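You operate a simulated robot arm through the tools that you are given. There is no shell and no other tool. Be economical: measure what you need, move in short steps, check, and stop when the job is done.

Carry out the task below with a simulated robot arm. There is one attempt and no reset: what you move stays moved.

## Task
Take the box from the top of the airer and leave it in the yellow wash bowl.

Only the result counts: the job must be done as asked and must still hold three seconds after the hand-in. Knocking over, shifting, dropping, spilling or breaking anything else fails it.

## Robot
A 7-joint arm with a two-finger parallel gripper, fixed in place. Base frame: the origin is at the foot of the arm, x ahead of it, y to its left, z up; the work surface is at about z = 0. Units: m, degrees, N and s.
With the tool pointing down near the work surface it reaches from about 0.22 to 0.58 m from the base axis. Its first joint turns from -66.0 to 66.0 degrees. Payload 2.5 kg.
The tool frame sits at the grasp point between the pads (the TCP): z along the fingers, y along the line on which they close. The tips reach 0.023 m beyond it. The gripper opens to 0.094 m. The fingers are 0.038 m wide and 0.01 m thick; the gripper's body (0.054 by 0.096 m) begins 0.039 m behind the TCP.
Orientation is that of the tool frame in the base frame, as a unit quaternion [x, y, z, w]. With the fingers straight down and closing along the base's y, the tool's x points along the base's -x, its y along +y and its z along -z.

## Interface
- The arm moves only by the tool apply_moves. Its arguments are lists of equal length, an entry for each row: "travel": the shift along the tool's x, y, z in units of 50 mm (1.0 is 50 mm), a list of three; "yaw": the turn about the tool's z in units of 4 degrees (1.0 is 4 degrees); "grip": the closure, from 0 (fully open) to 1 (shut). In form: {"travel": [[dx, dy, dz], ...], "yaw": [yaw, ...], "grip": [grip, ...]}. A call has 1 to 8 rows; each row shifts and turns the commanded pose from where the row before left it, along the tool's axes as they then stand. A call with a number of a shift or a turn outside -1 to 1 is refused whole. Each row takes 0.2 s and may step no farther than 0.05 m and 8.6 degrees from the row before; otherwise, or with a gripper value out of range, the whole call is refused. A pose out of reach is approached as far as the arm can. The call stops where the force on the tool passes 40 N (or 10 N more than at its start, if that is more) or the arm is blocked; 0.2 s more then pass. Each finger travels about 0.108 m/s and halts on what it meets, pressing with about 24 N; the grip force reading is that of the motor and also rises with nothing between the fingers. The clock runs only during rows and for 0.2 s after the last one: add rows that do not move to give the fingers time. It gives the time, the measured TCP pose, the force on the tool (base axes), the opening and the grip force at its end, in the units of the frame above (readings bear some noise), and new pictures: "views" is both (left out), scene, wrist or none.
- Cameras (640 x 400 px; columns grow to the right, rows downward): "scene" is fixed at [0.1326, -0.4059, 0.5375]; the picture's right is [0.73, -0.68, 0.00], its down [-0.41, -0.44, -0.80] and it looks along [0.54, 0.58, -0.60] (base axes); focal length 306 px, centre (320, 200). "wrist" rides on the gripper at [0.086, 0.016, -0.074] in the tool frame; the picture's right is [-0.18, 0.98, 0.00], its down [-0.58, -0.11, -0.81] and it looks along [-0.79, -0.15, 0.59] (tool axes); focal length 243 px, centre (320, 200).
- measure_at(camera, pixels): for up to 12 pixels [column, row] of the newest picture of that camera ("zoom" is the newest enlarged one), the place [x, y, z] in the base frame of the surface seen there, good to about 0.003 m, but the place of the scene camera against the robot may be out by one fixed shift of up to 0.018 m in any direction. The clock stands still meanwhile.
- zoom(camera, box): a new picture of the part [left, top, right, bottom] of that camera's present view, enlarged. The clock stands still meanwhile.
- sign_off(): hands the job in; it is judged then, once.

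Keep the steps short. Do not move on a guess: measure, check each grasp and each placing, and mend mistakes. In all there are 60 turns and 200 pictures (those below and enlarged ones count). Leave the gripper open and the arm clear of the work at the hand-in unless told otherwise, and finish with a single line.

The tools are called by a JSON object that holds its "fn" and its "kwargs". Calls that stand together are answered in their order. apply_moves: Moves the arm, as the interface text tells. Its arguments: {"type":"object","properties":{"travel":{"type":"array","items":{"type":"array","items":{"type":"number"}}},"yaw":{"type":"array","items":{"type":"number"}},"grip":{"type":"array","items":{"type":"number"}},"views":{"type":"string","enum":["both","scene","wrist","none"]}},"required":["travel","yaw","grip"]} The other tools are called the same way: measure_at (camera, pixels) gives the place of the surface under pixels of a picture; zoom (camera, box) takes an enlarged picture of a part of a camera's view; sign_off () hands the job in.

At the start:

```text
time_s: 0.0
tool_pos: [0.4352, 0.0763, 0.3288]
tcp_rot: [0.001, 1.0, 0.0, 0.0]
wrist_force: [0.3, -0.3, -0.4]
opening: 0.0939
grip_force: 0.0
```

scene: 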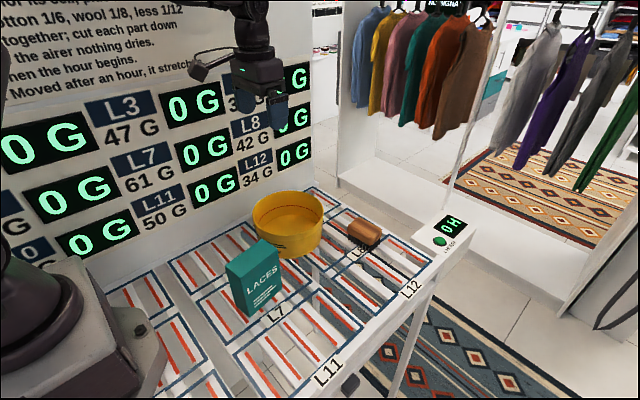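
wrist: 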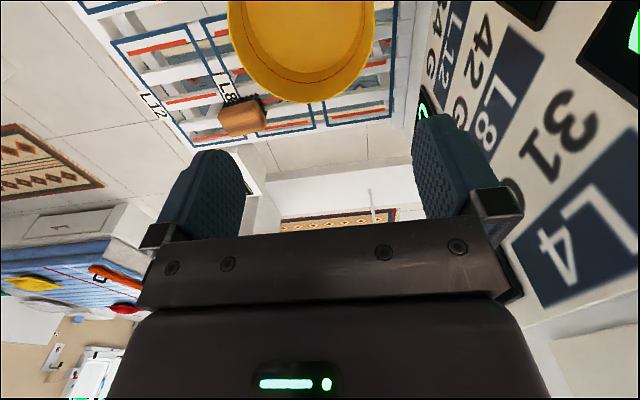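

I see a teal LACES box at about (255,275), a yellow bowl at (288,222), a brown brush and a panel with text. I'll zoom in on the scene before I measure anything.

{"fn": "zoom", "kwargs": {"camera": "scene", "box": [160, 170, 400, 330]}}

{"fn": "zoom", "kwargs": {"camera": "scene", "box": [0, 0, 340, 212]}}

{"fn": "measure_at", "kwargs": {"camera": "scene", "pixels": [[263, 243], [230, 268], [247, 275], [276, 253], [247, 314], [280, 290], [255, 216], [322, 212], [288, 195], [285, 225], [284, 243], [262, 258]]}}

```text
2.50 times, centred on (280, 250) of scene
```

zoom: 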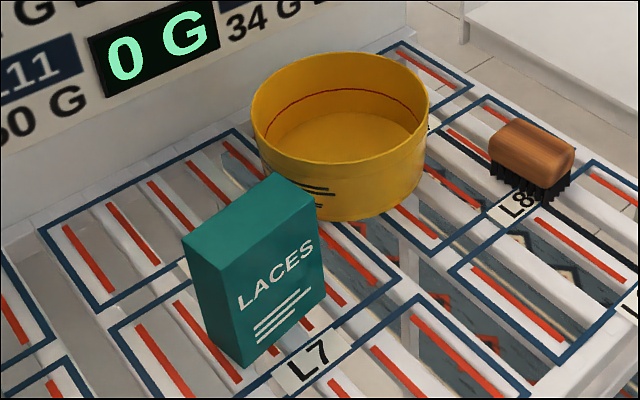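

```text
1.88 times, centred on (170, 106) of scene
```

zoom: 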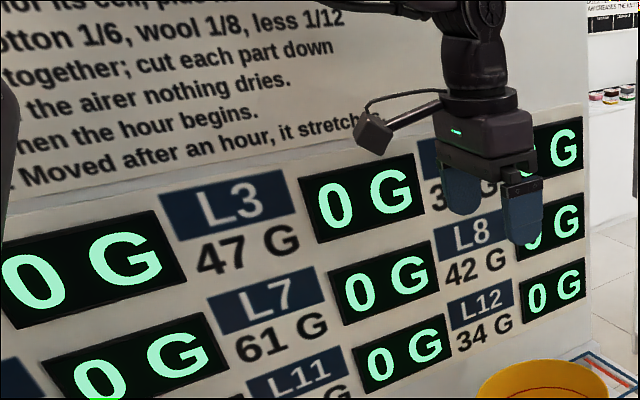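

```text
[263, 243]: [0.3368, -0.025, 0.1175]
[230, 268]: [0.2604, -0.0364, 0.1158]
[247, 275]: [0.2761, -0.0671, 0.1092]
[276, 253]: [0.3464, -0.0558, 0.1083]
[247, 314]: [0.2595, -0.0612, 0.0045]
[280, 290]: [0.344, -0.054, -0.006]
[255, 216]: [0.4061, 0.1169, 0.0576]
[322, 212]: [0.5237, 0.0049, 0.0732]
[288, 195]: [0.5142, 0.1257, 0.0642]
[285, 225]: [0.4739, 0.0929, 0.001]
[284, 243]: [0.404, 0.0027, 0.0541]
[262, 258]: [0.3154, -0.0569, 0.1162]
```

The box is about 0.085 x 0.035 x 0.115 m and turned roughly 9° from the base axes. The bowl is centred near (0.465, 0.065) with its rim at about z 0.065. I'll stay high and move back and to the right, so the wrist camera can see the box and remove the scene camera's shift.

{"fn": "apply_moves", "kwargs": {"travel": [[0.8, -0.5, 0], [0.8, -0.5, 0], [0.8, -0.5, 0], [0.8, -0.5, 0], [0.5, -0.4, 0], [0, 0, 0]], "yaw": [0, 0, 0, 0, 0, 0], "grip": [0, 0, 0, 0, 0, 0]}}

```text
time_s: 1.4
tool_pos: [0.2498, -0.0451, 0.3283]
tcp_rot: [0.0, 1.0, 0.0, 0.0]
wrist_force: [-0.6, 0.0, 0.4]
opening: 0.0939
grip_force: 0.0
```

scene: 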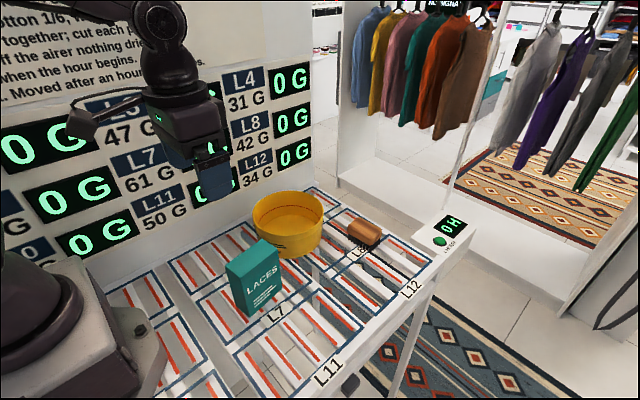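
wrist: 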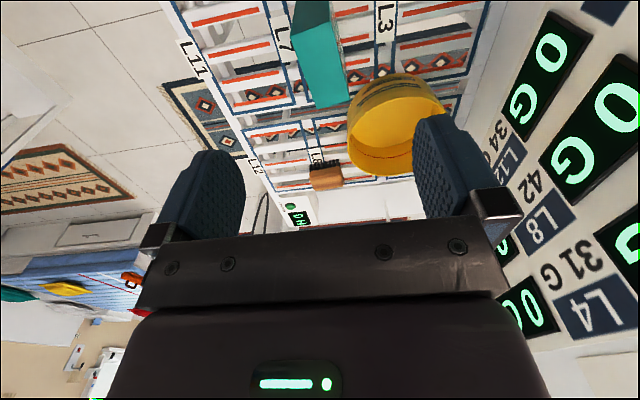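

The box top shows in the wrist view near (320,60). I'll zoom in and measure its corners and the bowl.

{"fn": "zoom", "kwargs": {"camera": "wrist", "box": [240, 0, 480, 150]}}

{"fn": "measure_at", "kwargs": {"camera": "wrist", "pixels": [[297, 30], [328, 24], [317, 104], [345, 98], [321, 65], [353, 100], [350, 150], [380, 170], [408, 168], [385, 140], [425, 90], [365, 85]]}}

{"fn": "measure_at", "kwargs": {"camera": "scene", "pixels": [[231, 268], [263, 242], [277, 252], [247, 274], [255, 255], [321, 205], [254, 207], [284, 193], [288, 235], [265, 214], [310, 220], [288, 205]]}}

```text
2.67 times, centred on (360, 75) of wrist
```

zoom: 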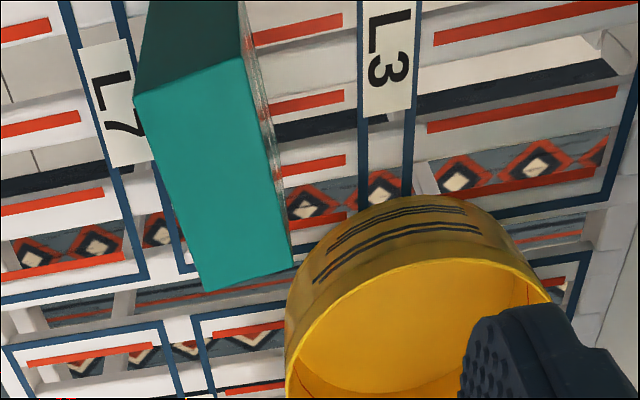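

```text
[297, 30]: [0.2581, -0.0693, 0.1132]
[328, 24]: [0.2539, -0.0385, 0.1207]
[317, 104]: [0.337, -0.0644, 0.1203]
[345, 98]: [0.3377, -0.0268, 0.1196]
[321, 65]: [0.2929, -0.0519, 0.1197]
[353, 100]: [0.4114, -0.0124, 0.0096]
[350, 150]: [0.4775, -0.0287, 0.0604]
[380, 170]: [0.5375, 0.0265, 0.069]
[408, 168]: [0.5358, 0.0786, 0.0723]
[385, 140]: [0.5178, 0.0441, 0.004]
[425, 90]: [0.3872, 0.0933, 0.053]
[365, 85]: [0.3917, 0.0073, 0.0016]
```

```text
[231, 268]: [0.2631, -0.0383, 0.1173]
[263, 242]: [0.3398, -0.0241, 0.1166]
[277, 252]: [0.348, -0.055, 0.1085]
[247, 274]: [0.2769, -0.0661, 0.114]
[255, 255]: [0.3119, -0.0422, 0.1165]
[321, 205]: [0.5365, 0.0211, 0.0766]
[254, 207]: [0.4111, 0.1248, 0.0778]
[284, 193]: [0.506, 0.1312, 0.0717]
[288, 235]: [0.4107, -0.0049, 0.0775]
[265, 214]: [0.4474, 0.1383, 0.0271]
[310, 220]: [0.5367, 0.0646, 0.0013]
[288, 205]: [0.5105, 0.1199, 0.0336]
```

I'll measure just inside the four top corners of the box, then points around the bowl rim and floor.

{"fn": "measure_at", "kwargs": {"camera": "zoom", "pixels": [[140, 102], [240, 64], [287, 262], [208, 286], [170, 190], [262, 160], [428, 262], [345, 300], [520, 272], [420, 310], [415, 198], [300, 370]]}}

{"fn": "zoom", "kwargs": {"camera": "wrist", "box": [320, 60, 480, 190]}}

```text
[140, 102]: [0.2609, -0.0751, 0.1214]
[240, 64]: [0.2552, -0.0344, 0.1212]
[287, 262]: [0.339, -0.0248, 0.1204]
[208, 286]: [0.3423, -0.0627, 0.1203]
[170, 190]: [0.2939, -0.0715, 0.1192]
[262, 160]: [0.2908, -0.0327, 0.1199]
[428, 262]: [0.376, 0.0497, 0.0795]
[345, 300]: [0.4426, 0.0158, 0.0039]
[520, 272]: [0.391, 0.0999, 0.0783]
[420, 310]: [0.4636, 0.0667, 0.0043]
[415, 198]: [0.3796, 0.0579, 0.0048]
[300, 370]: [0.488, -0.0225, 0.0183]
```

```text
3.08 times, centred on (400, 125) of wrist
```

zoom: 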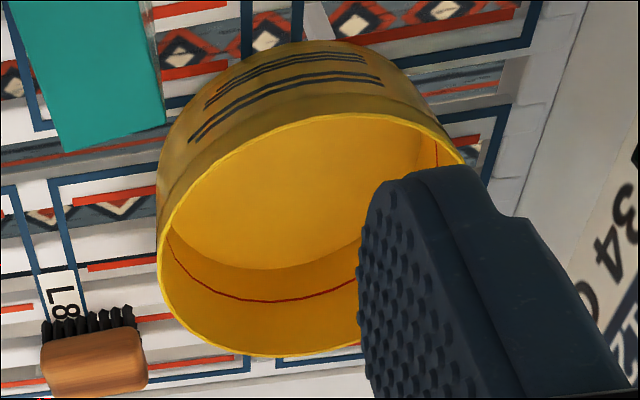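

The box top is centred at (0.299, -0.049, 0.120), about 0.083 x 0.039 m, turned +8°. The bowl centre is about (0.460, 0.056) with an inner radius of about 0.077 m, so the box fits standing up. Next I'll move above the box, yaw -8° in tool terms, go down to z ≈ 0.16 and check.

{"fn": "apply_moves", "kwargs": {"travel": [[-0.98, -0.08, 0], [0, 0, 0], [0, 0, 0], [0, 0, 0.85], [0, 0, 0.85], [0, 0, 0.85], [0, 0, 0.75], [0, 0, 0]], "yaw": [0, -1, -1, 0, 0, 0, 0, 0], "grip": [0, 0, 0, 0, 0, 0, 0, 0]}}

```text
time_s: 3.2
tool_pos: [0.2998, -0.0474, 0.1633]
tcp_rot: [-0.069, 0.998, 0.0, 0.0]
wrist_force: [-0.6, 0.0, -0.4]
opening: 0.0941
grip_force: 0.1
```

scene: 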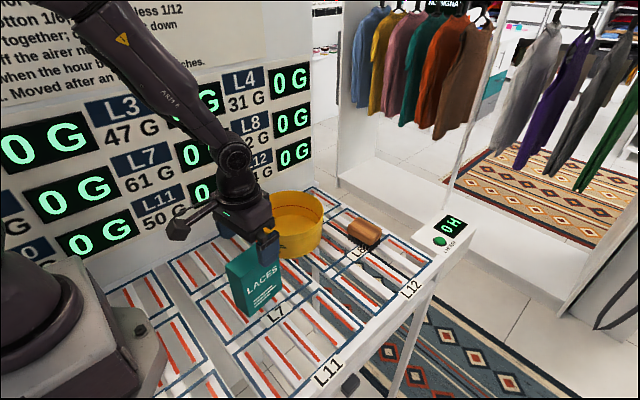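
wrist: 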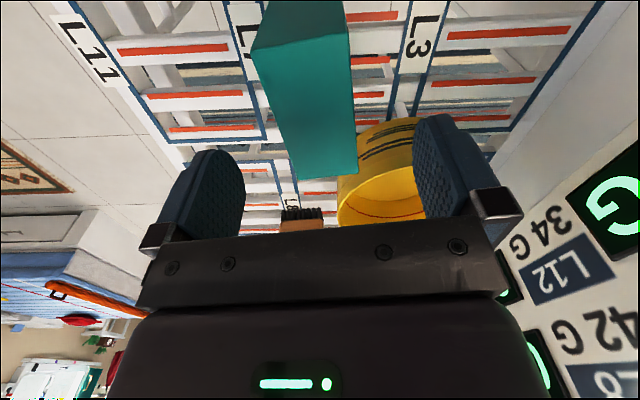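

The box top lies between the fingers. I'll re-measure its corners from this nearer view.

{"fn": "measure_at", "kwargs": {"camera": "wrist", "pixels": [[256, 50], [345, 35], [354, 170], [293, 175], [275, 110], [350, 110], [310, 100], [385, 212]]}}

```text
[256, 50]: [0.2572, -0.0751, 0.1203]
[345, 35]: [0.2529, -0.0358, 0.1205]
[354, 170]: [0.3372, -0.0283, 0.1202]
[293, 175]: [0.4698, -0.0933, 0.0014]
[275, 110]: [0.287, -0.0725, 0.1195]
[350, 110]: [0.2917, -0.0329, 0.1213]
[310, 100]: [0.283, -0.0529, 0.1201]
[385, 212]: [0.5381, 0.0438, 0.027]
```

The box centre comes out at (0.298, -0.0515) and its yaw at about 7°. I'll shift 4 mm in -y, turn back 1°, and go down to z ≈ 0.095. The tips will then be at about 0.072 and the gripper body 14 mm above the box.

{"fn": "apply_moves", "kwargs": {"travel": [[0, -0.08, 0], [0, 0, 0.5], [0, 0, 0.5], [0, 0, 0.36], [0, 0, 0]], "yaw": [0.25, 0, 0, 0, 0], "grip": [0, 0, 0, 0, 0]}}

```text
time_s: 4.4
tool_pos: [0.2999, -0.0527, 0.0946]
tcp_rot: [-0.061, 0.998, -0.001, -0.001]
wrist_force: [-0.7, -0.1, 0.3]
opening: 0.094
grip_force: 0.0
```

scene: 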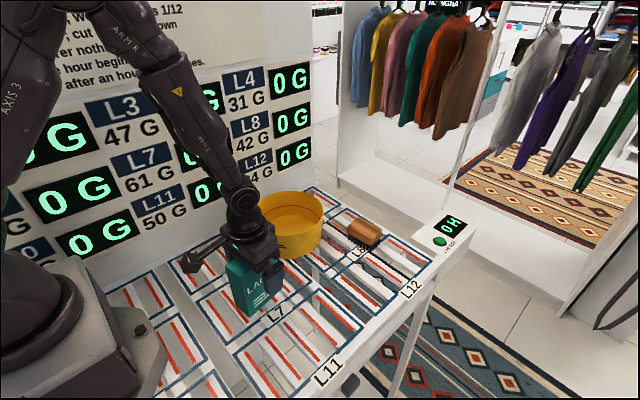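
wrist: 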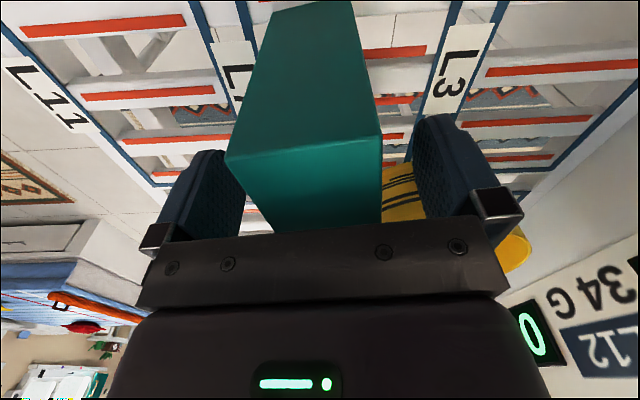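

The fingers straddle the box with no contact force. Now I'll close them.

{"fn": "apply_moves", "kwargs": {"travel": [[0, 0, 0], [0, 0, 0], [0, 0, 0], [0, 0, 0]], "yaw": [0, 0, 0, 0], "grip": [0.35, 0.7, 1, 1]}}

```text
time_s: 5.4
tool_pos: [0.2991, -0.0524, 0.0938]
tcp_rot: [-0.061, 0.998, 0.0, 0.0]
wrist_force: [0.1, -0.1, 0.0]
opening: 0.045
grip_force: 24.3
```

scene: 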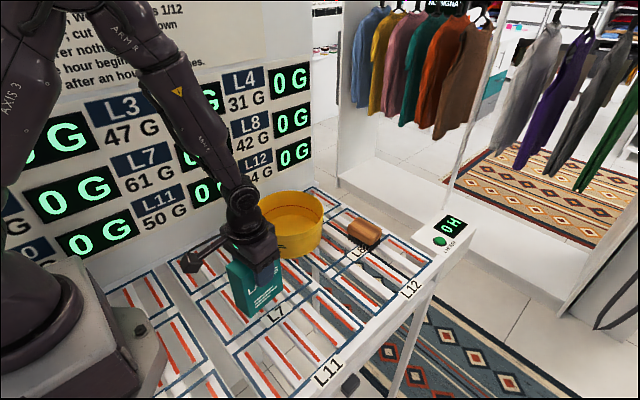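
wrist: 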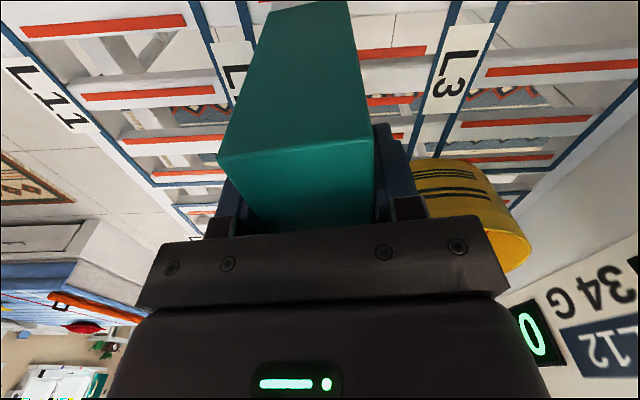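

The fingers stopped at 0.045 m with 24 N, so they have the box. I'll lift it straight up slowly by about 0.14 m.

{"fn": "apply_moves", "kwargs": {"travel": [[0, 0, -0.2], [0, 0, -0.4], [0, 0, -0.4], [0, 0, -0.5], [0, 0, -0.5], [0, 0, -0.5], [0, 0, -0.3], [0, 0, 0]], "yaw": [0, 0, 0, 0, 0, 0, 0, 0], "grip": [1, 1, 1, 1, 1, 1, 1, 1]}}

```text
time_s: 7.2
tool_pos: [0.2994, -0.0524, 0.2356]
tcp_rot: [-0.06, 0.998, 0.001, 0.0]
wrist_force: [0.4, -0.2, -1.8]
opening: 0.0447
grip_force: 23.6
```

scene: 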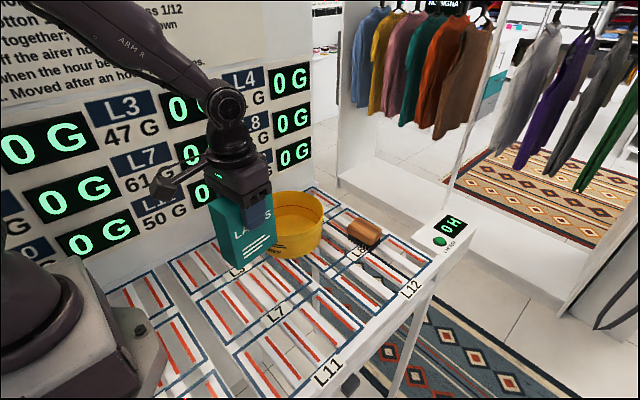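
wrist: 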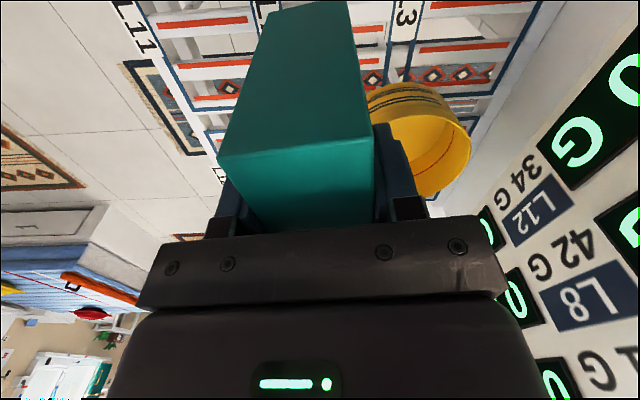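

The box is held, clear and hanging straight, with its bottom at about z 0.14. The whole bowl is in view now, so I'll refine its centre.

{"fn": "zoom", "kwargs": {"camera": "wrist", "box": [350, 60, 500, 210]}}

{"fn": "zoom", "kwargs": {"camera": "scene", "box": [240, 180, 336, 270]}}

```text
2.67 times, centred on (425, 135) of wrist
```

zoom: 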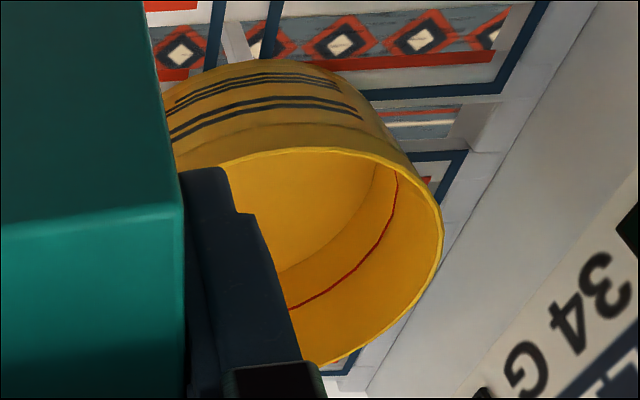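

```text
4.44 times, centred on (288, 225) of scene
```

zoom: 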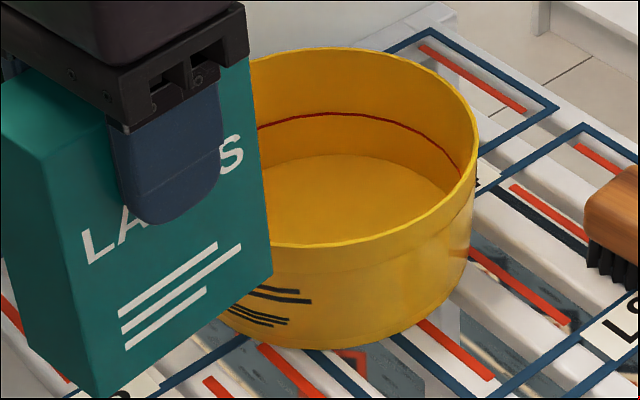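

I'll measure the rim in both views, with the pixels placed on the rim line and just inside it.

{"fn": "measure_at", "kwargs": {"camera": "wrist", "pixels": [[417, 116.5], [395, 118], [455, 123], [469, 142], [468, 160], [455, 182], [430, 195], [420, 150], [417, 118], [445, 119]]}}

{"fn": "measure_at", "kwargs": {"camera": "zoom", "pixels": [[300, 51], [400, 63], [465, 115], [473, 160], [440, 210], [380, 238], [310, 245], [350, 190], [300, 170], [420, 185]]}}

```text
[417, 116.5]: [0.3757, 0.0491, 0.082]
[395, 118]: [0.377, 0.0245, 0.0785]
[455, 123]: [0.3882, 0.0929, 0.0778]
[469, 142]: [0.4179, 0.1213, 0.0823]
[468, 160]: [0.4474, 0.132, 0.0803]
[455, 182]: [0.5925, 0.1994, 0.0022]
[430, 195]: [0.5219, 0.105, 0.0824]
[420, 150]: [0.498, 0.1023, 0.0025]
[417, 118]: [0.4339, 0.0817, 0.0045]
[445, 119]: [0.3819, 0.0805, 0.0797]
```

```text
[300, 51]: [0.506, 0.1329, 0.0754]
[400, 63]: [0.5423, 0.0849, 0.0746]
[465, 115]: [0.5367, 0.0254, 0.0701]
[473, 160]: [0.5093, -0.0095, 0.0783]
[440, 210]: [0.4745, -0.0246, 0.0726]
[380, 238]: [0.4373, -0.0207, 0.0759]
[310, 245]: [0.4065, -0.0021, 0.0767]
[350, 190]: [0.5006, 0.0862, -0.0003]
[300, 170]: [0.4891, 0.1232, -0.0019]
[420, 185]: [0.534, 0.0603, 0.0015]
```

A circle fit to the wrist points gives a bowl centre of (0.459, 0.050) with radius 0.083 m; the floor is at z ≈ 0.003. I'll carry the box across level at z 0.235 to that centre.

{"fn": "apply_moves", "kwargs": {"travel": [[-0.35, 0.17, 0], [-0.6, 0.29, 0], [-0.6, 0.29, 0], [-0.6, 0.29, 0], [-0.6, 0.29, 0], [-0.45, 0.22, 0], [-0.22, 0.1, 0], [0, 0, 0]], "yaw": [0, 0, 0, 0, 0, 0, 0, 0], "grip": [1, 1, 1, 1, 1, 1, 1, 1]}}

```text
time_s: 9.0
tool_pos: [0.4604, 0.0509, 0.2361]
tcp_rot: [-0.061, 0.998, 0.0, 0.0]
wrist_force: [0.6, -1.1, -2.1]
opening: 0.045
grip_force: 24.6
```

scene: 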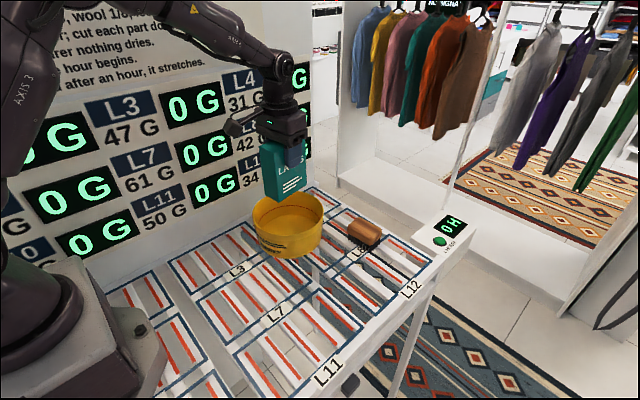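
wrist: 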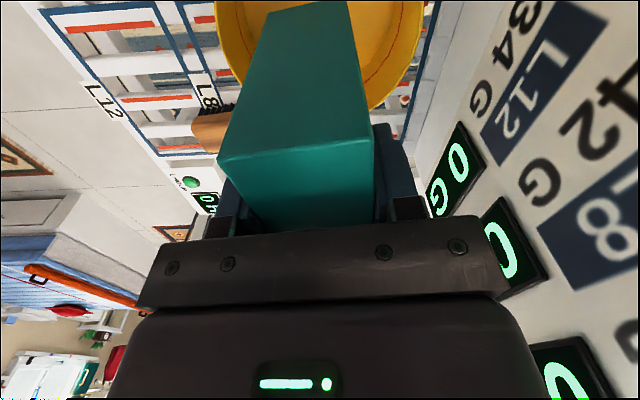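

The box is over the bowl's middle. I'll go down to z ≈ 0.115, about 17 mm above where I expect it to touch the floor, and check.

{"fn": "apply_moves", "kwargs": {"travel": [[0, 0, 0.3], [0, 0, 0.45], [0, 0, 0.45], [0, 0, 0.45], [0, 0, 0.4], [0, 0, 0.37], [0, 0, 0]], "yaw": [0, 0, 0, 0, 0, 0, 0], "grip": [1, 1, 1, 1, 1, 1, 1]}}

{"fn": "zoom", "kwargs": {"camera": "scene", "box": [224, 150, 352, 270]}}

```text
time_s: 10.6
tool_pos: [0.4588, 0.0507, 0.1148]
tcp_rot: [-0.061, 0.998, 0.0, 0.0]
wrist_force: [-0.3, -0.7, -1.6]
opening: 0.045
grip_force: 24.1
```

scene: 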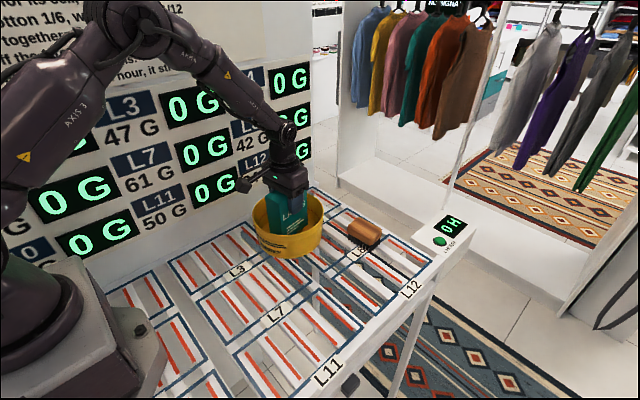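
wrist: 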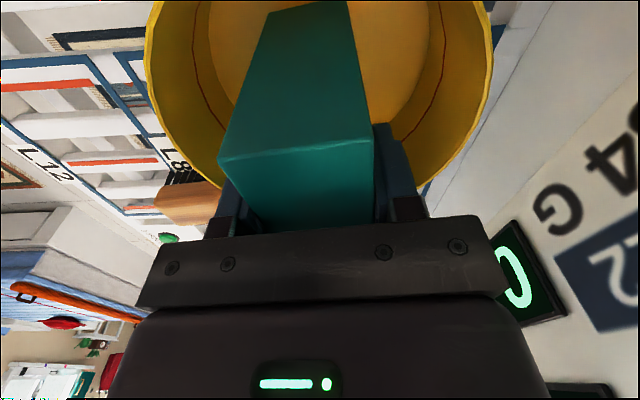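

```text
3.33 times, centred on (288, 210) of scene
```

zoom: 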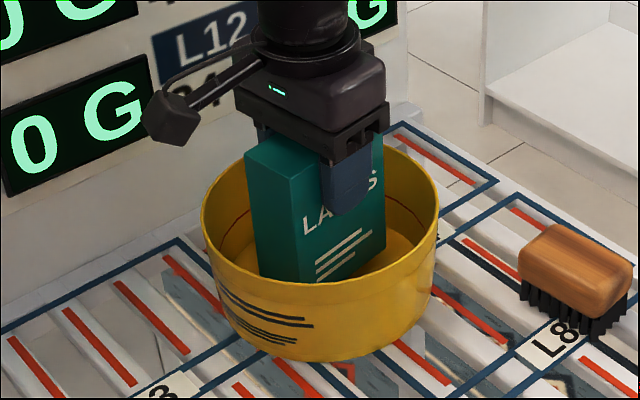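

The box is inside the bowl and clear of the walls. I'll go down about 14 mm more in small steps and read the force.

{"fn": "apply_moves", "kwargs": {"travel": [[0, 0, 0.1], [0, 0, 0.1], [0, 0, 0.08], [0, 0, 0]], "yaw": [0, 0, 0, 0], "grip": [1, 1, 1, 1], "views": "none"}}

```text
time_s: 11.6
tool_pos: [0.4584, 0.0503, 0.0992]
tcp_rot: [-0.062, 0.998, 0.0, 0.0]
wrist_force: [-0.3, 0.1, -0.8]
opening: 0.0447
grip_force: 23.8
```

There's no firm contact yet at z 0.099. I'll take 1 mm steps.

{"fn": "apply_moves", "kwargs": {"travel": [[0, 0, 0.02], [0, 0, 0.02], [0, 0, 0]], "yaw": [0, 0, 0], "grip": [1, 1, 1], "views": "none"}}

```text
time_s: 12.4
tool_pos: [0.4596, 0.0509, 0.0986]
tcp_rot: [-0.061, 0.998, -0.001, 0.0]
wrist_force: [-3.7, -0.3, 10.9]
opening: 0.0449
grip_force: 24.0
```

There's contact at 11 N, so the box is on the bowl floor. I'll ease up 1 mm and open.

{"fn": "apply_moves", "kwargs": {"travel": [[0, 0, -0.02], [0, 0, 0], [0, 0, 0], [0, 0, 0], [0, 0, 0]], "yaw": [0, 0, 0, 0, 0], "grip": [1, 0.45, 0.3, 0.15, 0.15]}}

{"fn": "zoom", "kwargs": {"camera": "scene", "box": [224, 150, 352, 270]}}

```text
time_s: 13.6
tool_pos: [0.4588, 0.0519, 0.0993]
tcp_rot: [-0.061, 0.998, 0.0, 0.0]
wrist_force: [-0.2, 0.1, 0.5]
opening: 0.08
grip_force: 0.1
```

scene: 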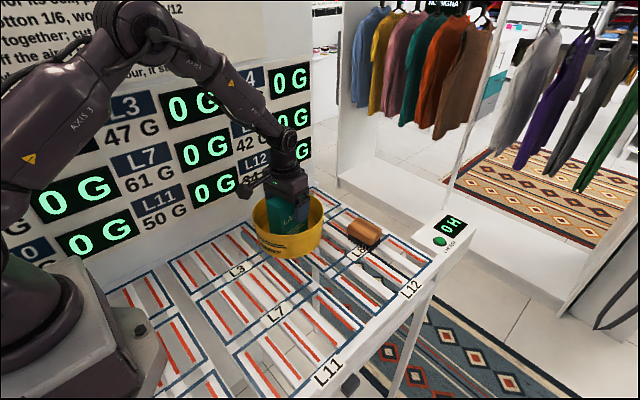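
wrist: 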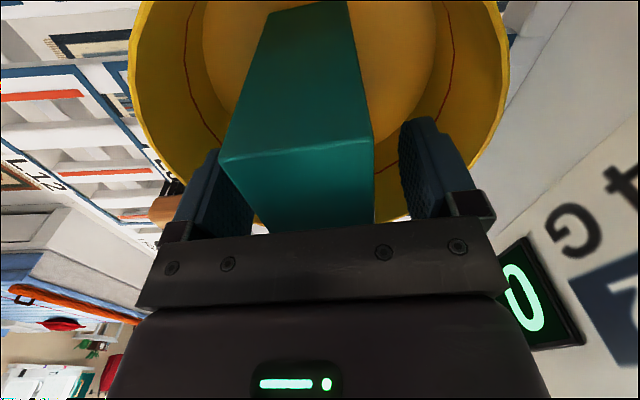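

```text
3.33 times, centred on (288, 210) of scene
```

zoom: 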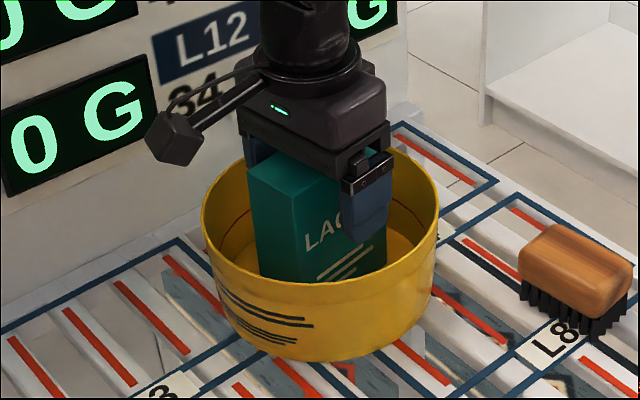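

The box stands free and the fingers are clear on both sides. I'll go straight up.

{"fn": "apply_moves", "kwargs": {"travel": [[0, 0, -0.2], [0, 0, -0.4], [0, 0, -0.6], [0, 0, -0.8], [0, 0, -0.8], [0, 0, -0.8], [0, 0, -0.6], [0, 0, 0]], "yaw": [0, 0, 0, 0, 0, 0, 0, 0], "grip": [0.15, 0.15, 0.15, 0.15, 0.1, 0, 0, 0]}}

{"fn": "zoom", "kwargs": {"camera": "scene", "box": [208, 150, 368, 270]}}

```text
time_s: 15.4
tool_pos: [0.4588, 0.0504, 0.3104]
tcp_rot: [-0.061, 0.998, 0.0, 0.0]
wrist_force: [-0.9, -0.9, -0.6]
opening: 0.0937
grip_force: 0.1
```

scene: 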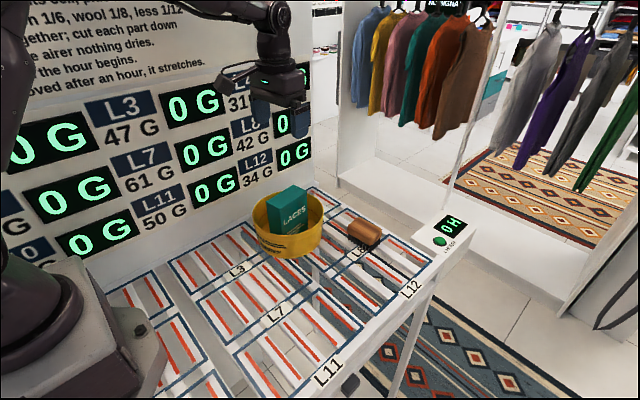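
wrist: 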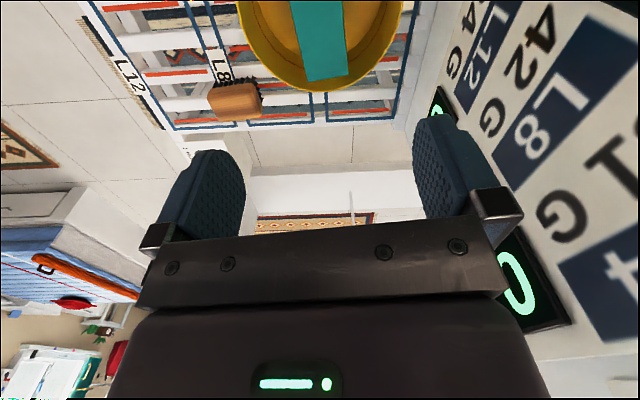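

```text
3.33 times, centred on (288, 210) of scene
```

zoom: 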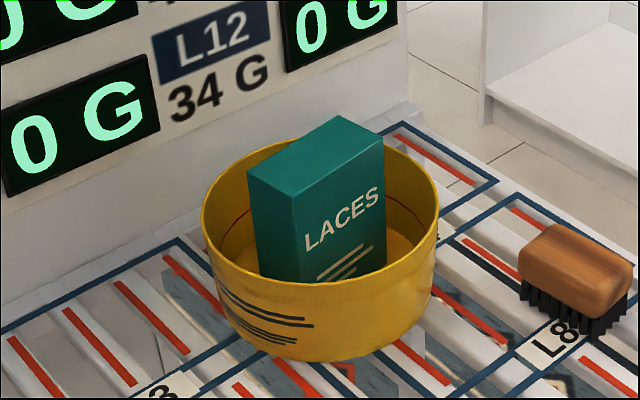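

The box stands upright in the bowl, the bowl and brush haven't moved, and the arm is clear with the gripper open. I'm handing in now.

{"fn": "sign_off", "kwargs": {}}

```text
The job is handed in.
```

The LACES box is standing upright in the yellow wash bowl, nothing else was moved, and the job is handed in.
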